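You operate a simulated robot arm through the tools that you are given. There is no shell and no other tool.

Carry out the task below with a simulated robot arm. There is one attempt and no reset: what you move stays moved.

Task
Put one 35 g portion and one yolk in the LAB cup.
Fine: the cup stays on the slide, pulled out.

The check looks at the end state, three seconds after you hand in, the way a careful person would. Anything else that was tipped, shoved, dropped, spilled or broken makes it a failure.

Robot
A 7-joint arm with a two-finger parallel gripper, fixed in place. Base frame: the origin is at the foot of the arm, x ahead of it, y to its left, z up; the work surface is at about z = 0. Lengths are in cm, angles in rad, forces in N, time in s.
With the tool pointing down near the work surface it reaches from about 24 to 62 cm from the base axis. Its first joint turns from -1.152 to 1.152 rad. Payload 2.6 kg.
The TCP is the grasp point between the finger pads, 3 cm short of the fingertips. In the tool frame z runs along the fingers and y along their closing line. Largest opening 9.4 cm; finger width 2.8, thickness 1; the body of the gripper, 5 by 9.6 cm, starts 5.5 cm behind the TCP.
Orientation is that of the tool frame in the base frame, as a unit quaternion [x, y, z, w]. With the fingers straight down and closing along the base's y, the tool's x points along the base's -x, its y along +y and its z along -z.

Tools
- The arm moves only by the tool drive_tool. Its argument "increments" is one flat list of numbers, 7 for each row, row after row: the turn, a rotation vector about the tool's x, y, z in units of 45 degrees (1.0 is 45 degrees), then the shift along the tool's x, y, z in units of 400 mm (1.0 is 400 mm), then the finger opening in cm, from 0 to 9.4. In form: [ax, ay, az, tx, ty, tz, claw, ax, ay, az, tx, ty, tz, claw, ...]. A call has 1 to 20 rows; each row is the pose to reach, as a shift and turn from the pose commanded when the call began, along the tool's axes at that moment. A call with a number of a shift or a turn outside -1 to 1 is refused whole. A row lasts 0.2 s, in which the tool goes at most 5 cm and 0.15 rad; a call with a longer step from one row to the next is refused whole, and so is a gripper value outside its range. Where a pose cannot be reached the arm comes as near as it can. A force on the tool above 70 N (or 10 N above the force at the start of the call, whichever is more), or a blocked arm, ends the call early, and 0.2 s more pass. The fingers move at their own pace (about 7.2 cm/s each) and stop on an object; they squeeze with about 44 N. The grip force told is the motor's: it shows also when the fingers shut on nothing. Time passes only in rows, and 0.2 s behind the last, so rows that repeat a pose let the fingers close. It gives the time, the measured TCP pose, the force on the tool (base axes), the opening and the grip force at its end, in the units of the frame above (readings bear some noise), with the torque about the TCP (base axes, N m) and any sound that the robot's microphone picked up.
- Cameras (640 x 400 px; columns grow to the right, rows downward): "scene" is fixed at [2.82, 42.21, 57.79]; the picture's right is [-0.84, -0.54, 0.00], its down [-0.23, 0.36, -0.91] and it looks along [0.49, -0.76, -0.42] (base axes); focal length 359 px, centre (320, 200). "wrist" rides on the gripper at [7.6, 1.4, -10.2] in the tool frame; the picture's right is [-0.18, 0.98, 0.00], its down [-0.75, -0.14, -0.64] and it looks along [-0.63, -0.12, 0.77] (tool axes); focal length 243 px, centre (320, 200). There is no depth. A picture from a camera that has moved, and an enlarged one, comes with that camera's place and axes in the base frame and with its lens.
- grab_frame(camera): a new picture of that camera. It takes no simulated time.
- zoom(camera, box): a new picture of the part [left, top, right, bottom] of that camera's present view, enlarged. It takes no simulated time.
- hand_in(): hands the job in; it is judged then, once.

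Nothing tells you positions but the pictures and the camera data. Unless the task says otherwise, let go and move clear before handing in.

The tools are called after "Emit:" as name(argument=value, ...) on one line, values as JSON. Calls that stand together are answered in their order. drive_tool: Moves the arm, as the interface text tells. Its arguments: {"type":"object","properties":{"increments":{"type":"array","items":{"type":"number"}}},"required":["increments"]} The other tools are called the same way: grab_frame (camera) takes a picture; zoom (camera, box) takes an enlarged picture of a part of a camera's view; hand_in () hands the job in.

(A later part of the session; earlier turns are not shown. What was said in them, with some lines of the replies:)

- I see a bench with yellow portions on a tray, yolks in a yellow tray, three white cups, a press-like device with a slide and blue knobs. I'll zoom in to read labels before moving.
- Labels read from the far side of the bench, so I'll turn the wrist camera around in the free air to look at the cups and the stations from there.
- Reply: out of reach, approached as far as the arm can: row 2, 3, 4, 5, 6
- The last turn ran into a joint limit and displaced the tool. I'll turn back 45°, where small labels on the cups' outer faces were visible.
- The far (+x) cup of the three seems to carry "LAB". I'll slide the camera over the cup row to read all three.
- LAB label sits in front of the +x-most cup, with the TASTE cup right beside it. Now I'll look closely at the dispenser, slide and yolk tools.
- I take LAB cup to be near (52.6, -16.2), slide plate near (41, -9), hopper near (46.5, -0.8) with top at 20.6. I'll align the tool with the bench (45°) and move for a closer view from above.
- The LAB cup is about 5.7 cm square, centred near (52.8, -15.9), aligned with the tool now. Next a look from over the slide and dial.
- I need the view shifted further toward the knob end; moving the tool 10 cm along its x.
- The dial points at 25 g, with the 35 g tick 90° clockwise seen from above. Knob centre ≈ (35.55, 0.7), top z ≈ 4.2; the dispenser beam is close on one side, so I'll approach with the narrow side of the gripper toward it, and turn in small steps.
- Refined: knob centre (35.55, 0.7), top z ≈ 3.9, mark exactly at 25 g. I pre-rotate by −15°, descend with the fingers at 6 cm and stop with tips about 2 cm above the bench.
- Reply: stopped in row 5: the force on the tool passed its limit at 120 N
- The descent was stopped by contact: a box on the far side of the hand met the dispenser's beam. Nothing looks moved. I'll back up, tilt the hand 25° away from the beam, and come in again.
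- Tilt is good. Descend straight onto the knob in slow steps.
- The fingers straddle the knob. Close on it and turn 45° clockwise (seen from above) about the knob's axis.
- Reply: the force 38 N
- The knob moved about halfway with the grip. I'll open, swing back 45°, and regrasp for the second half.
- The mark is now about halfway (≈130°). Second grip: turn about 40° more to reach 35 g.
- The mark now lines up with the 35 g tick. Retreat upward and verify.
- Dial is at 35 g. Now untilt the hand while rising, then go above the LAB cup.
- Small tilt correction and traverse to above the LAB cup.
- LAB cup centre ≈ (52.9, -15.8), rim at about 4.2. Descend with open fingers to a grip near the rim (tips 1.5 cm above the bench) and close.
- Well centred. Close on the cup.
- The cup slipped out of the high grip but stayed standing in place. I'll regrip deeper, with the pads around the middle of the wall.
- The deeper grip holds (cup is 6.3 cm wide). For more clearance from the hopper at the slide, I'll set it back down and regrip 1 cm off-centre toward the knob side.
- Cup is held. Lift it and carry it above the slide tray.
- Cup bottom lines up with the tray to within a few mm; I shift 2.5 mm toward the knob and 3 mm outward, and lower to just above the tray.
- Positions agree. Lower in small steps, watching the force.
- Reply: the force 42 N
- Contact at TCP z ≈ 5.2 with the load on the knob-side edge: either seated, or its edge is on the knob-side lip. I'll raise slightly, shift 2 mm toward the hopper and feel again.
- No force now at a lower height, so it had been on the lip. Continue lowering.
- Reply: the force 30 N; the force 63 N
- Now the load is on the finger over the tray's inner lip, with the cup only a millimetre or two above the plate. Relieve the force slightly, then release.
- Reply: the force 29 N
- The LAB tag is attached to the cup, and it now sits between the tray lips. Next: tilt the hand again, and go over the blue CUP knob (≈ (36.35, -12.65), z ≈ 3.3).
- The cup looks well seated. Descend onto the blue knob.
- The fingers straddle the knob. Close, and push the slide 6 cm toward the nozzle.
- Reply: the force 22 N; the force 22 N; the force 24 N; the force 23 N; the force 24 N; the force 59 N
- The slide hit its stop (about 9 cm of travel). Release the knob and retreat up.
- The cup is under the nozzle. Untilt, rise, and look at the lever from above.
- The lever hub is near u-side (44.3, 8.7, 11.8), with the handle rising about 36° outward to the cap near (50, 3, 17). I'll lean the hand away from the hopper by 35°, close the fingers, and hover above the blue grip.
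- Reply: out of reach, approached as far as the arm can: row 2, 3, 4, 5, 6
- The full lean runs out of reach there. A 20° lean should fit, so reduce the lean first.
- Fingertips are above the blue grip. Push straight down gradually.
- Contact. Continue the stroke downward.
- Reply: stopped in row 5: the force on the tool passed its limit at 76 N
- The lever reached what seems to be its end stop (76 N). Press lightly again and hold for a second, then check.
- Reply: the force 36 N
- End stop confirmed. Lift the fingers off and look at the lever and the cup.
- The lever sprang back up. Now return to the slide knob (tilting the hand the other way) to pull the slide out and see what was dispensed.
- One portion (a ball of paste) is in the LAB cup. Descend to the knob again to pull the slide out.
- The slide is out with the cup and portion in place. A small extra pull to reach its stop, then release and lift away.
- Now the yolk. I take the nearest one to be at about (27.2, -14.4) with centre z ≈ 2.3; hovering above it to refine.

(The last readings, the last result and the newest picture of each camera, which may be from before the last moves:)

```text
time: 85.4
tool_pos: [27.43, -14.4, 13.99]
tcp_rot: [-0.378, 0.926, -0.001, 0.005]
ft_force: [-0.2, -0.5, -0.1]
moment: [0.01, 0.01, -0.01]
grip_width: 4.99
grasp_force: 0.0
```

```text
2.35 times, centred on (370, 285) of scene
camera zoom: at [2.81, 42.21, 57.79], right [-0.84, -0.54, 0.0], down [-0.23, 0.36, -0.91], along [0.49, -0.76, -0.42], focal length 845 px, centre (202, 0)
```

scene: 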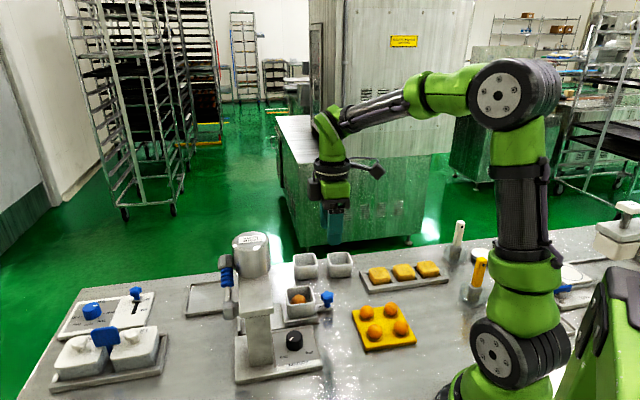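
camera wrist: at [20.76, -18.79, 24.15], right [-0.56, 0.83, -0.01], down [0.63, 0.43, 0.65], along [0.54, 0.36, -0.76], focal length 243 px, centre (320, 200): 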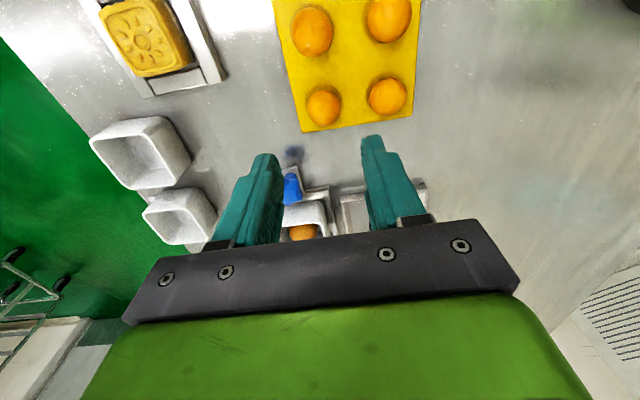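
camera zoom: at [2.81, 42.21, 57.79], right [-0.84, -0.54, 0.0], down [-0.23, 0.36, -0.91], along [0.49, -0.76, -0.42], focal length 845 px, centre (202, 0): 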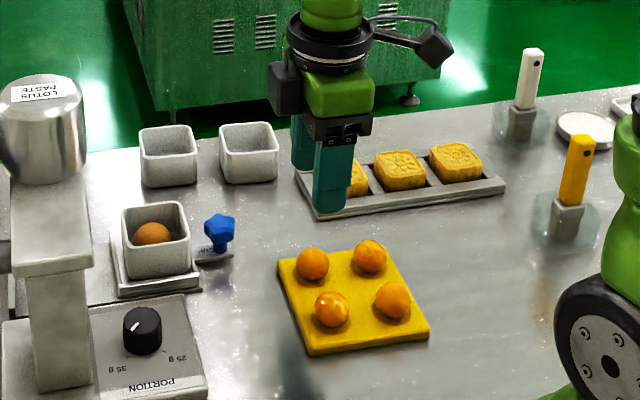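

Yolk at (27.15, -14.3), centre z ≈ 2.2. Descend with a 5 cm opening, tips staying just above its tray.

Emit:
drive_tool(increments=[0, 0, 0, 0.002, 0.004, 0.1, 5, 0, 0, 0, 0.004, 0.006, 0.17, 5, 0, 0, 0, 0.0053, 0.0081, 0.215, 5, 0, 0, 0, 0.0053, 0.0081, 0.2435, 5, 0, 0, 0, 0.0053, 0.0081, 0.2435, 5])

Emit:
zoom(camera="wrist", box=[220, 60, 420, 240])

Emit:
zoom(camera="scene", box=[330, 260, 440, 360])

```text
time: 86.6
tool_pos: [27.07, -14.25, 4.31]
tcp_rot: [-0.378, 0.926, -0.003, 0.006]
ft_force: [-1.2, -0.9, 7.7]
moment: [0.07, 0.26, 0.04]
grip_width: 5.07
grasp_force: 0.3
```

```text
2.22 times, centred on (320, 150) of wrist
camera zoom: at [20.49, -18.63, 14.47], right [-0.56, 0.83, -0.01], down [0.63, 0.43, 0.65], along [0.54, 0.36, -0.76], focal length 539 px, centre (320, 311)
```

zoom: 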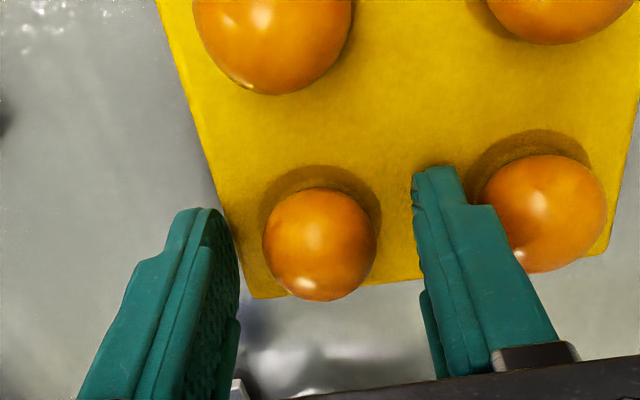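

```text
4.00 times, centred on (385, 310) of scene
camera zoom: at [2.81, 42.21, 57.79], right [-0.84, -0.54, 0.0], down [-0.23, 0.36, -0.91], along [0.49, -0.76, -0.42], focal length 1437 px, centre (60, -240)
```

zoom: 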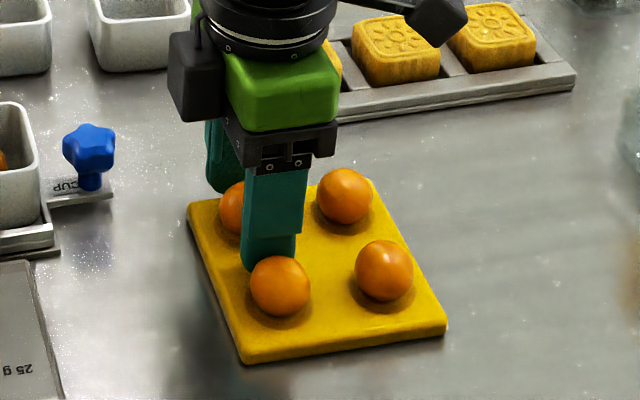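

The fingertips just touch the tray; raise 2 mm and close gently on the yolk.

Emit:
drive_tool(increments=[0, 0, 0, 0, 0, -0.006, 5, 0, 0, 0, 0, 0, -0.006, 4, 0, 0, 0, 0, 0, -0.006, 3.3, 0, 0, 0, 0, 0, -0.006, 3.0, 0, 0, 0, 0, 0, -0.006, 2.8, 0, 0, 0, 0, 0, -0.006, 2.8])

Emit:
zoom(camera="wrist", box=[220, 60, 420, 240])

```text
time: 88.0
tool_pos: [27.07, -14.3, 4.46]
tcp_rot: [-0.379, 0.925, -0.002, 0.006]
ft_force: [0.9, -0.8, 0.5]
moment: [-0.01, -0.01, 0.01]
grip_width: 2.88
grasp_force: 0.3
```

```text
2.22 times, centred on (320, 150) of wrist
camera zoom: at [20.47, -18.64, 14.73], right [-0.56, 0.83, -0.01], down [0.63, 0.43, 0.65], along [0.54, 0.36, -0.76], focal length 539 px, centre (320, 311)
```

zoom: 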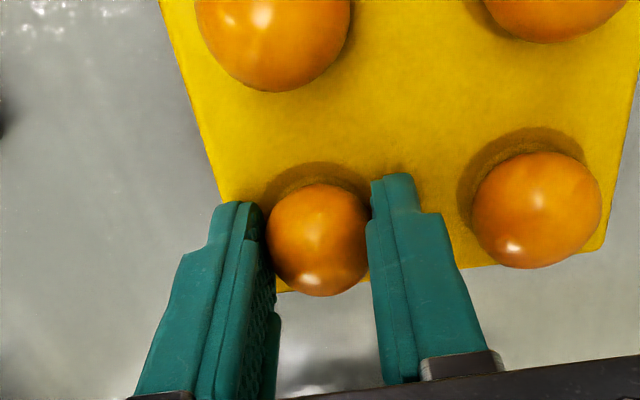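

Emit:
drive_tool(increments=[0, 0, 0, 0, 0, 0, 2.7, 0, 0, 0, 0, 0, 0, 2.65, 0, 0, 0, 0, 0, 0, 2.65])

Emit:
zoom(camera="wrist", box=[220, 60, 420, 240])

```text
time: 88.8
tool_pos: [27.09, -14.26, 4.43]
tcp_rot: [-0.378, 0.926, -0.002, 0.006]
ft_force: [0.6, 0.3, 0.3]
moment: [0.0, 0.01, 0.01]
grip_width: 2.83
grasp_force: 1.4
```

```text
2.22 times, centred on (320, 150) of wrist
camera zoom: at [20.46, -18.64, 14.73], right [-0.56, 0.83, -0.01], down [0.63, 0.43, 0.65], along [0.54, 0.36, -0.76], focal length 539 px, centre (320, 311)
```

zoom: 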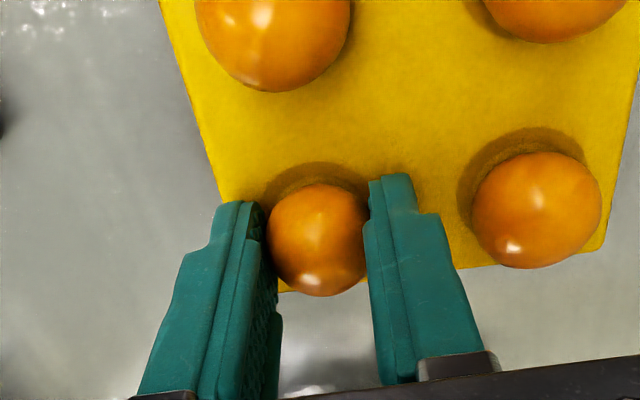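

The grip force scales with the commanded gap, so I can hold it gently. Squeeze a little more and lift.

Emit:
drive_tool(increments=[0, 0, 0, 0, 0, 0, 2.5, 0, 0, 0, 0, 0, 0, 2.3, 0, 0, 0, 0, 0, 0, 2.3])

Emit:
drive_tool(increments=[0, 0, 0, 0, 0, -0.008, 2.3, 0, 0, 0, 0, 0, -0.02, 2.3, 0, 0, 0, 0, 0, -0.04, 2.3, 0, 0, 0, 0, 0, -0.065, 2.3, 0, 0, 0, 0, 0, -0.08, 2.3])

Emit:
zoom(camera="wrist", box=[220, 60, 420, 240])

Emit:
zoom(camera="scene", box=[330, 240, 440, 360])

```text
time: 89.6
tool_pos: [26.98, -14.24, 4.57]
tcp_rot: [-0.379, 0.926, -0.002, 0.005]
ft_force: [-0.2, -0.8, 0.6]
moment: [0.02, -0.01, 0.02]
grip_width: 2.63
grasp_force: 33.0
```

```text
time: 90.8
tool_pos: [27.04, -14.29, 7.81]
tcp_rot: [-0.378, 0.926, -0.002, 0.006]
ft_force: [-0.6, -0.1, -0.5]
moment: [0.01, -0.01, 0.01]
grip_width: 2.4
grasp_force: 44.1
```

```text
2.22 times, centred on (320, 150) of wrist
camera zoom: at [20.45, -18.71, 17.96], right [-0.56, 0.83, -0.01], down [0.63, 0.43, 0.65], along [0.54, 0.36, -0.76], focal length 539 px, centre (320, 311)
```

zoom: 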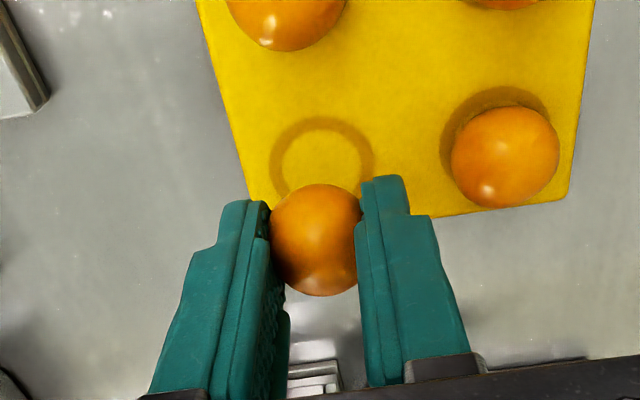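

```text
3.33 times, centred on (385, 300) of scene
camera zoom: at [2.82, 42.21, 57.79], right [-0.84, -0.54, 0.0], down [-0.23, 0.36, -0.91], along [0.49, -0.76, -0.42], focal length 1198 px, centre (103, -133)
```

zoom: 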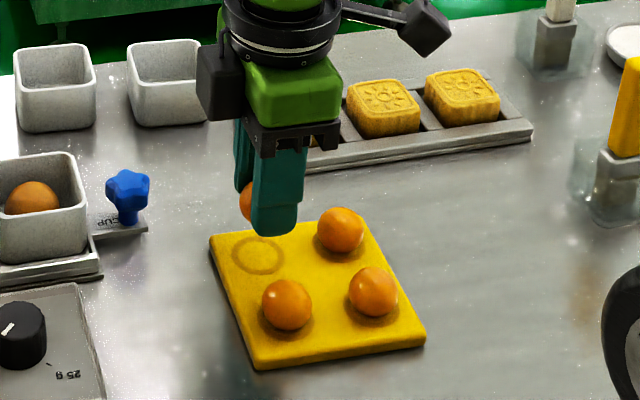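

The yolk is soft and the grip is squeezing it more than I want. Ease the gap immediately.

Emit:
drive_tool(increments=[0, 0, 0, 0, 0, 0, 2.5])

Emit:
zoom(camera="wrist", box=[240, 80, 400, 220])

```text
time: 91.2
tool_pos: [27.08, -14.24, 7.65]
tcp_rot: [-0.379, 0.926, -0.002, 0.006]
ft_force: [0.2, -0.3, -0.1]
moment: [0.0, 0.0, 0.01]
grip_width: 2.61
grasp_force: 37.0
```

```text
2.86 times, centred on (320, 150) of wrist
camera zoom: at [20.45, -18.71, 17.95], right [-0.56, 0.83, -0.01], down [0.63, 0.43, 0.65], along [0.54, 0.36, -0.76], focal length 693 px, centre (320, 343)
```

zoom: 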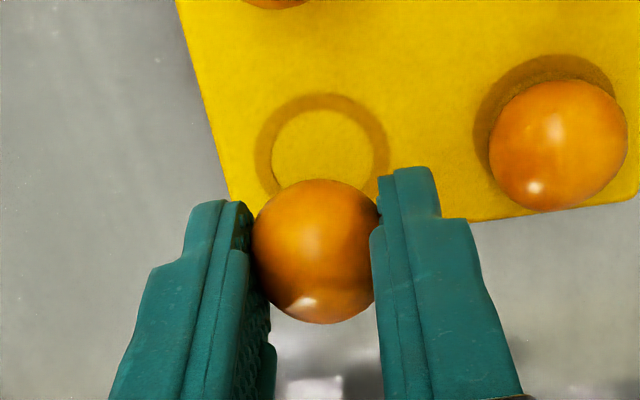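

Emit:
drive_tool(increments=[0, 0, 0, 0, 0, 0, 2.6])

Emit:
drive_tool(increments=[0, 0, 0, 0, 0, 0, 2.65])

Emit:
zoom(camera="wrist", box=[240, 80, 400, 220])

```text
time: 91.6
tool_pos: [27.09, -14.27, 7.64]
tcp_rot: [-0.379, 0.925, -0.002, 0.005]
ft_force: [1.0, 0.1, 0.1]
moment: [0.0, -0.01, -0.01]
grip_width: 2.77
grasp_force: 6.7
```

```text
time: 92.0
tool_pos: [27.09, -14.26, 7.79]
tcp_rot: [-0.378, 0.926, -0.002, 0.005]
ft_force: [-0.5, 0.4, 0.0]
moment: [0.02, 0.03, 0.02]
grip_width: 2.8
grasp_force: 19.3
```

```text
2.86 times, centred on (320, 150) of wrist
camera zoom: at [20.45, -18.7, 17.94], right [-0.56, 0.83, -0.01], down [0.63, 0.43, 0.65], along [0.54, 0.36, -0.76], focal length 693 px, centre (320, 343)
```

zoom: 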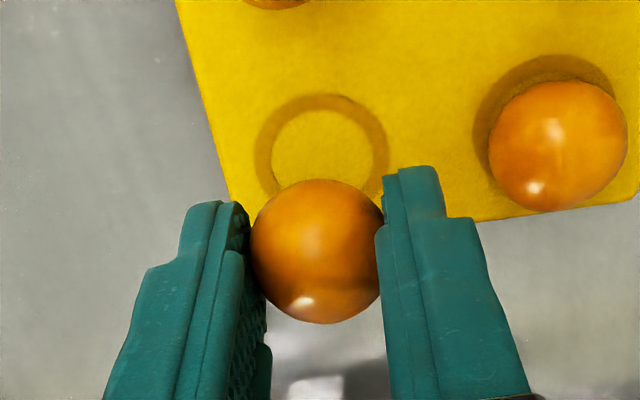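

The yolk is intact and held at its natural width with light force. Lift and carry it to where I can look into the LAB cup.

Emit:
drive_tool(increments=[0, 0, 0, 0, 0, -0.05, 2.65, 0, 0, 0, 0, 0, -0.1, 2.65, 0, 0, 0, 0, 0, -0.16, 2.65, 0, 0, 0, -0.03, -0.02, -0.22, 2.65, 0, 0, 0, -0.08, -0.055, -0.26, 2.65, 0, 0, 0, -0.13, -0.09, -0.28, 2.65, 0, 0, 0, -0.17, -0.119, -0.28, 2.65, 0, 0, 0, -0.1835, -0.128, -0.28, 2.65])

Emit:
grab_frame(camera="wrist")

Emit:
zoom(camera="wrist", box=[240, 60, 420, 220])

Emit:
zoom(camera="scene", box=[250, 240, 370, 340])

```text
time: 93.8
tool_pos: [35.79, -12.79, 19.11]
tcp_rot: [-0.378, 0.926, -0.003, 0.005]
ft_force: [-0.4, 0.1, 0.5]
moment: [0.01, -0.02, -0.01]
grip_width: 2.77
grasp_force: 19.5
```

```text
taken
camera wrist: at [29.12, -17.16, 29.28], right [-0.56, 0.83, -0.01], down [0.63, 0.43, 0.65], along [0.54, 0.36, -0.76], focal length 243 px, centre (320, 200)
```

wrist: 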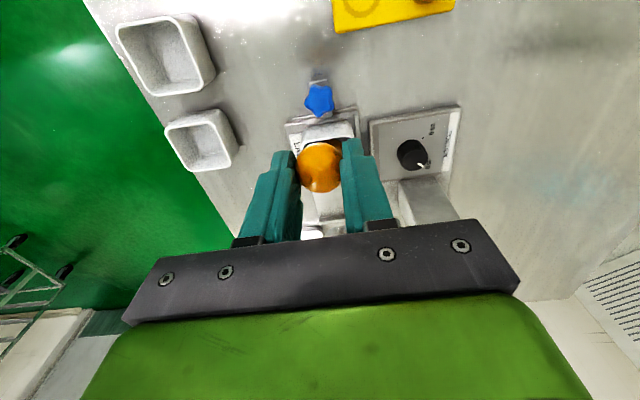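

```text
2.50 times, centred on (330, 140) of wrist
camera zoom: at [29.12, -17.16, 29.28], right [-0.56, 0.83, -0.01], down [0.63, 0.43, 0.65], along [0.54, 0.36, -0.76], focal length 606 px, centre (295, 350)
```

zoom: 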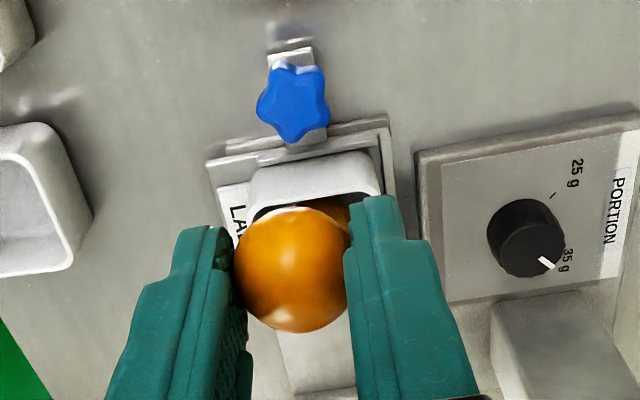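

```text
4.00 times, centred on (310, 290) of scene
camera zoom: at [2.81, 42.21, 57.79], right [-0.84, -0.54, 0.0], down [-0.23, 0.36, -0.91], along [0.49, -0.76, -0.42], focal length 1437 px, centre (360, -160)
```

zoom: 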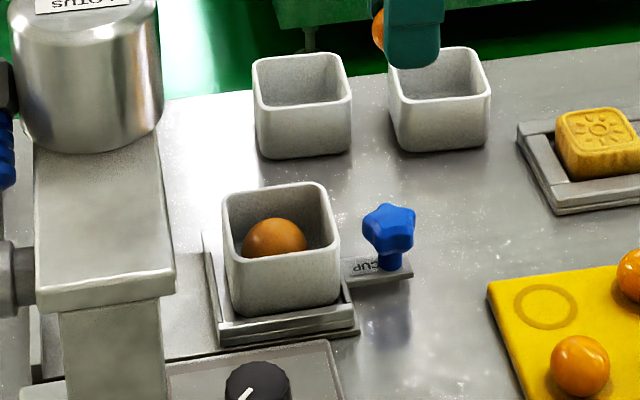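

The cup's centre is about (40.6, -8.05); the paste ball sits near its middle. I'll bring the yolk above the knob-side/dial-side corner of the cup.

Emit:
drive_tool(increments=[0, 0, 0, -0.04, 0.009, 0.02, 2.65, 0, 0, 0, -0.08, 0.018, 0.05, 2.65, 0, 0, 0, -0.12, 0.027, 0.09, 2.65, 0, 0, 0, -0.1395, 0.031, 0.138, 2.65, 0, 0, 0, -0.1395, 0.031, 0.138, 2.65])

Emit:
zoom(camera="wrist", box=[240, 60, 420, 220])

Emit:
zoom(camera="scene", box=[250, 220, 370, 340])

```text
time: 95.0
tool_pos: [38.95, -8.1, 13.45]
tcp_rot: [-0.378, 0.926, -0.002, 0.004]
ft_force: [-0.1, 0.2, 0.4]
moment: [0.02, 0.0, 0.03]
grip_width: 2.81
grasp_force: 19.4
```

```text
2.50 times, centred on (330, 140) of wrist
camera zoom: at [32.29, -12.39, 23.73], right [-0.56, 0.83, -0.01], down [0.63, 0.43, 0.65], along [0.54, 0.36, -0.76], focal length 606 px, centre (295, 350)
```

zoom: 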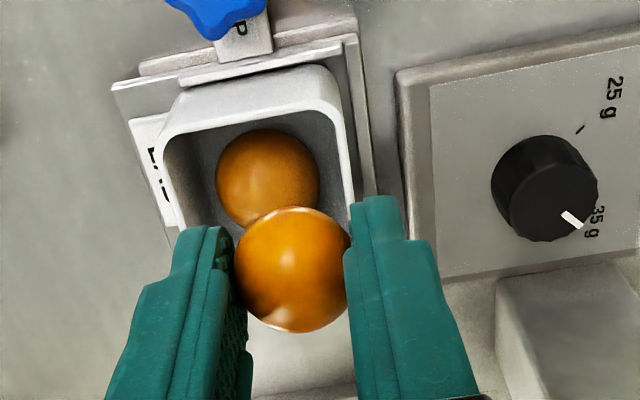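

```text
3.33 times, centred on (310, 280) of scene
camera zoom: at [2.82, 42.21, 57.79], right [-0.84, -0.54, 0.0], down [-0.23, 0.36, -0.91], along [0.49, -0.76, -0.42], focal length 1198 px, centre (353, -67)
```

zoom: 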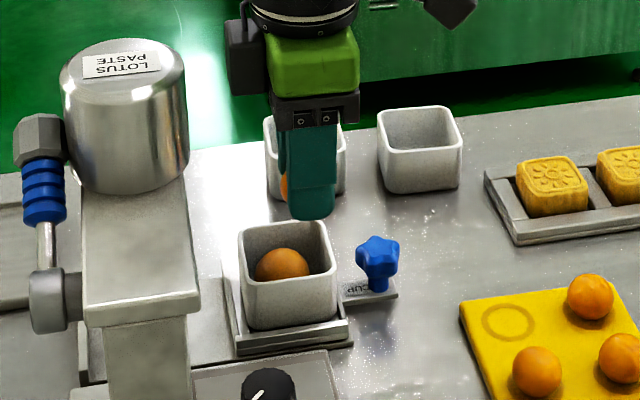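

The yolk is above the cup's corner, ball in the middle. Lower until the yolk is nearly touching, fingertips staying above the rim.

Emit:
drive_tool(increments=[0, 0, 0, 0.0004, 0.0003, 0.04, 2.65, 0, 0, 0, 0.0007, 0.0006, 0.08, 2.65, 0, 0, 0, 0.001, 0.0007, 0.1, 2.65, 0, 0, 0, 0.001, 0.0008, 0.115, 2.65, 0, 0, 0, 0.001, 0.0008, 0.115, 2.65])

Emit:
zoom(camera="wrist", box=[240, 60, 420, 220])

Emit:
zoom(camera="scene", box=[260, 250, 350, 330])

```text
time: 96.2
tool_pos: [38.92, -8.03, 8.82]
tcp_rot: [-0.378, 0.926, -0.002, 0.005]
ft_force: [-0.3, -0.3, -0.4]
moment: [-0.04, 0.01, 0.01]
grip_width: 2.8
grasp_force: 18.9
```

```text
2.50 times, centred on (330, 140) of wrist
camera zoom: at [32.3, -12.39, 19.15], right [-0.56, 0.83, -0.01], down [0.63, 0.43, 0.65], along [0.54, 0.36, -0.76], focal length 606 px, centre (295, 350)
```

zoom: 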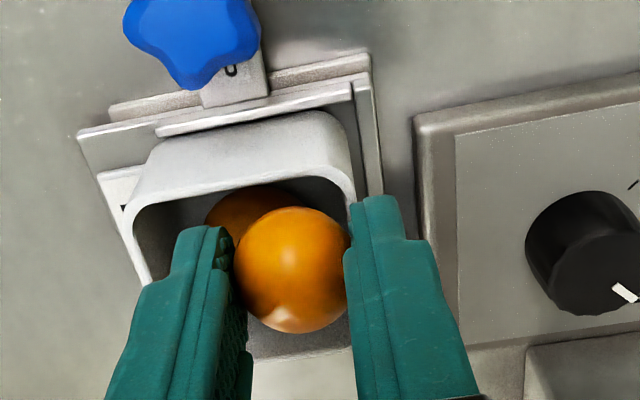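

```text
5.00 times, centred on (305, 290) of scene
camera zoom: at [2.82, 42.21, 57.79], right [-0.84, -0.54, 0.0], down [-0.23, 0.36, -0.91], along [0.49, -0.76, -0.42], focal length 1796 px, centre (395, -250)
```

zoom: 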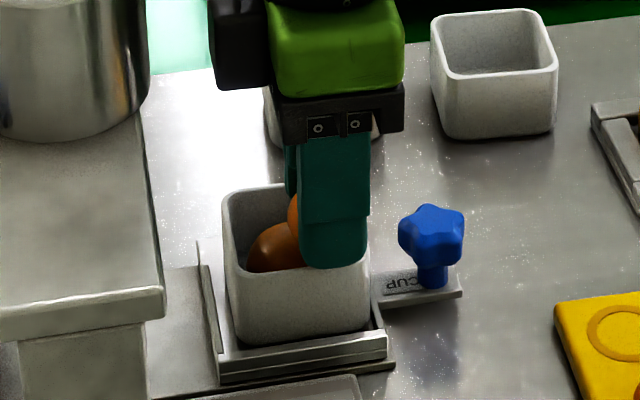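

Nearly touching. Nudge 1.5 mm inward and release gently.

Emit:
drive_tool(increments=[0, 0, 0, -0.00375, 0, 0.004, 2.65, 0, 0, 0, -0.00375, 0, 0.004, 2.65, 0, 0, 0, -0.00375, 0, 0.004, 2.85, 0, 0, 0, -0.00375, 0, 0.004, 3.0, 0, 0, 0, -0.00375, 0, 0.004, 3.2])

Emit:
zoom(camera="wrist", box=[240, 60, 420, 220])

Emit:
zoom(camera="scene", box=[260, 250, 350, 330])

```text
time: 97.4
tool_pos: [39.09, -7.96, 8.74]
tcp_rot: [-0.378, 0.926, -0.002, 0.006]
ft_force: [1.0, 0.6, 0.3]
moment: [0.02, 0.04, -0.03]
grip_width: 3.19
grasp_force: 0.1
```

```text
2.50 times, centred on (330, 140) of wrist
camera zoom: at [32.43, -12.31, 18.99], right [-0.56, 0.83, -0.01], down [0.63, 0.43, 0.65], along [0.54, 0.36, -0.76], focal length 606 px, centre (295, 350)
```

zoom: 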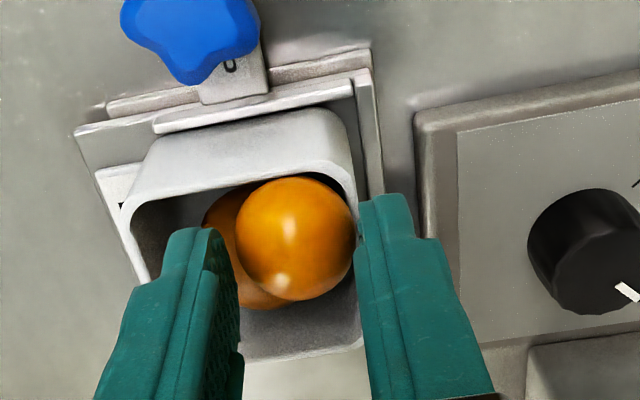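

```text
5.00 times, centred on (305, 290) of scene
camera zoom: at [2.82, 42.21, 57.79], right [-0.84, -0.54, 0.0], down [-0.23, 0.36, -0.91], along [0.49, -0.76, -0.42], focal length 1796 px, centre (395, -250)
```

zoom: 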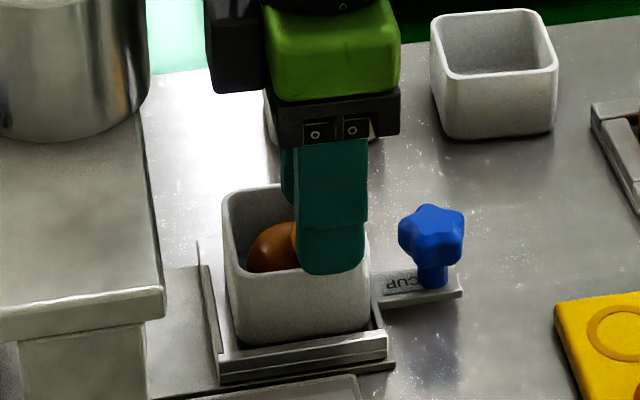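

The yolk dropped into the cup corner. Let it settle, then open a bit more and lift away.

Emit:
drive_tool(increments=[0, 0, 0, 0, 0, 0, 3.2, 0, 0, 0, 0, 0, 0, 3.3, 0, 0, 0, 0, 0, 0, 3.5, 0, 0, 0, 0, 0, 0, 3.7, 0, 0, 0, 0, 0, 0, 3.7])

Emit:
zoom(camera="wrist", box=[240, 60, 420, 220])

Emit:
drive_tool(increments=[0, 0, 0, 0, 0, -0.02, 3.7, 0, 0, 0, 0, 0, -0.06, 3.7, 0, 0, 0, 0, 0, -0.14, 3.7, 0, 0, 0, 0, 0, -0.24, 3.7])

Emit:
zoom(camera="wrist", box=[240, 40, 420, 200])

Emit:
zoom(camera="scene", box=[260, 250, 350, 330])

```text
time: 98.6
tool_pos: [38.92, -7.93, 8.76]
tcp_rot: [-0.379, 0.925, -0.003, 0.005]
ft_force: [-0.1, -0.4, -0.3]
moment: [-0.02, 0.01, -0.01]
grip_width: 3.69
grasp_force: 0.0
```

```text
2.50 times, centred on (330, 140) of wrist
camera zoom: at [32.43, -12.31, 18.99], right [-0.56, 0.83, -0.01], down [0.63, 0.43, 0.65], along [0.54, 0.36, -0.76], focal length 606 px, centre (295, 350)
```

zoom: 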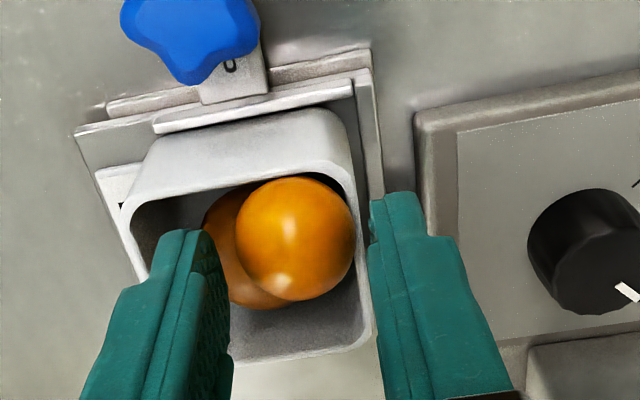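

```text
time: 99.6
tool_pos: [39.0, -7.94, 18.45]
tcp_rot: [-0.379, 0.925, -0.002, 0.005]
ft_force: [0.5, 0.4, 0.1]
moment: [-0.01, 0.0, 0.01]
grip_width: 3.71
grasp_force: 0.2
```

```text
2.50 times, centred on (330, 120) of wrist
camera zoom: at [32.41, -12.35, 28.74], right [-0.56, 0.83, -0.01], down [0.63, 0.43, 0.65], along [0.54, 0.36, -0.76], focal length 606 px, centre (295, 400)
```

zoom: 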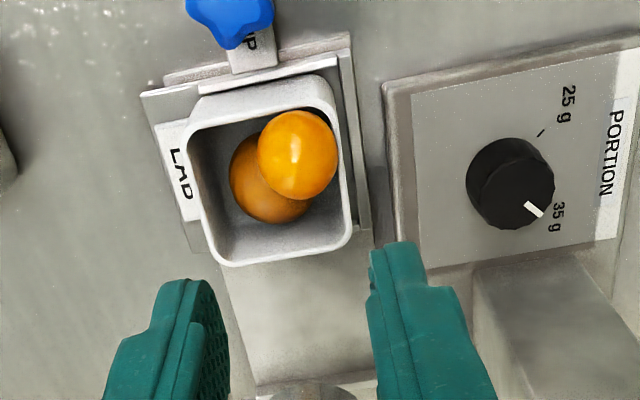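

```text
5.00 times, centred on (305, 290) of scene
camera zoom: at [2.82, 42.21, 57.79], right [-0.84, -0.54, 0.0], down [-0.23, 0.36, -0.91], along [0.49, -0.76, -0.42], focal length 1796 px, centre (395, -250)
```

zoom: 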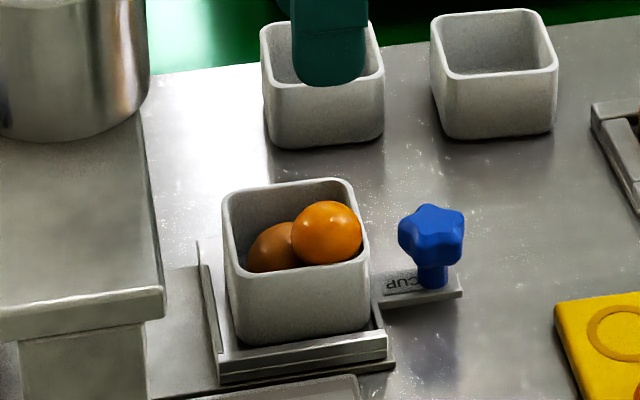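

Both are in the LAB cup and stable: the yolk rests in the corner, wedged against the paste ball and the walls. I'll retreat upward and do a final check.

Emit:
drive_tool(increments=[0, 0, 0, 0.02, 0, -0.1, 5, 0, 0, 0, 0.05, 0, -0.2, 6, 0, 0, 0, 0.1, 0, -0.3, 6, 0, 0, 0, 0.15, 0, -0.3, 6, 0, 0, 0, 0.2, 0, -0.3, 6, 0, 0, 0, 0.2, 0, -0.3, 6, 0, 0, 0, 0.2, 0, -0.3, 6])

Emit:
grab_frame(camera="scene")

Emit:
zoom(camera="scene", box=[260, 250, 350, 330])

Emit:
grab_frame(camera="wrist")

Emit:
zoom(camera="wrist", box=[260, 60, 400, 200])

```text
time: 101.2
tool_pos: [33.11, -13.59, 30.24]
tcp_rot: [-0.379, 0.926, -0.001, 0.006]
ft_force: [-0.1, -1.0, 0.0]
moment: [0.02, 0.0, -0.04]
grip_width: 5.98
grasp_force: 0.2
```

```text
taken
```

scene: 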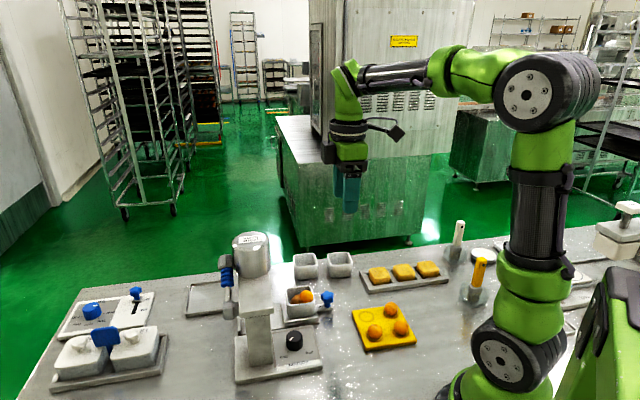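

```text
5.00 times, centred on (305, 290) of scene
camera zoom: at [2.81, 42.21, 57.79], right [-0.84, -0.54, 0.0], down [-0.23, 0.36, -0.91], along [0.49, -0.76, -0.42], focal length 1796 px, centre (395, -250)
```

zoom: 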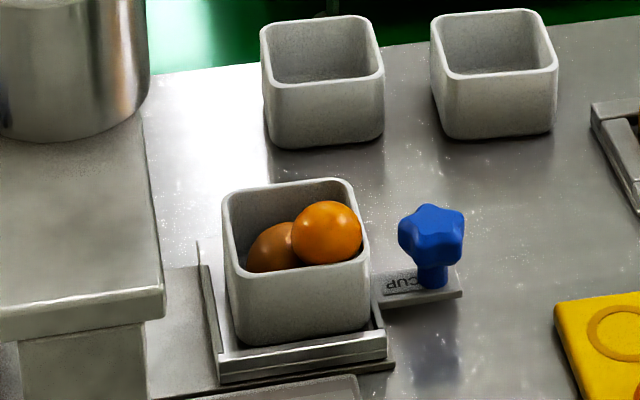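

```text
taken
camera wrist: at [26.48, -17.94, 40.53], right [-0.56, 0.83, -0.01], down [0.63, 0.43, 0.65], along [0.54, 0.36, -0.76], focal length 243 px, centre (320, 200)
```

wrist: 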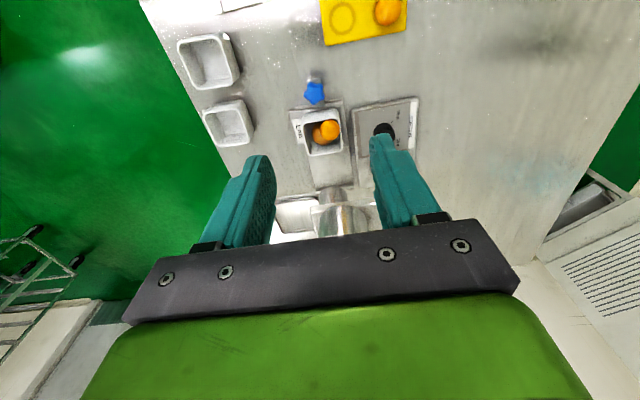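

```text
2.86 times, centred on (330, 130) of wrist
camera zoom: at [26.48, -17.94, 40.53], right [-0.56, 0.83, -0.01], down [0.63, 0.43, 0.65], along [0.54, 0.36, -0.76], focal length 693 px, centre (291, 400)
```

zoom: 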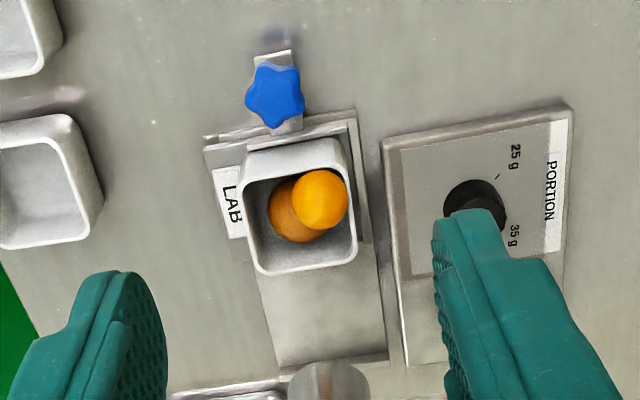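

The LAB cup is on the pulled-out slide with one 35 g portion and one intact yolk in it. Everything else stands where it was, and the arm is clear, so I'm handing in.

Emit:
hand_in()

```text
The job is handed in.
```

The LAB cup now holds one 35 g portion of lotus paste and one yolk. It sits on the slide, pulled out, and I've handed the job in. I don't have the check's result.

- **Portion:** I turned the dial from 25 g to 35 g, slid the cup under the nozzle and pulled the lever once. One ball of paste came out. The dial is still at 35 g.
- **Yolk:** It rests in a corner of the cup, partly on top of the paste ball, because the two barely fit side by side. Its centre is slightly above the rim. It stayed put for about three seconds before I handed in.
- **Squeeze on the yolk:** I briefly gripped it harder than I meant to, up to 44 N. It sprang back and looks intact.
- **Contact with the dispenser:** Early on the gripper bumped the dispenser's beam hard (120 N). I saw no movement or damage.
- **First cup grip:** My first attempt to lift the cup slipped off, but the cup stayed standing.

In the final pictures the other cups, yolks and trays look where they were at the start.
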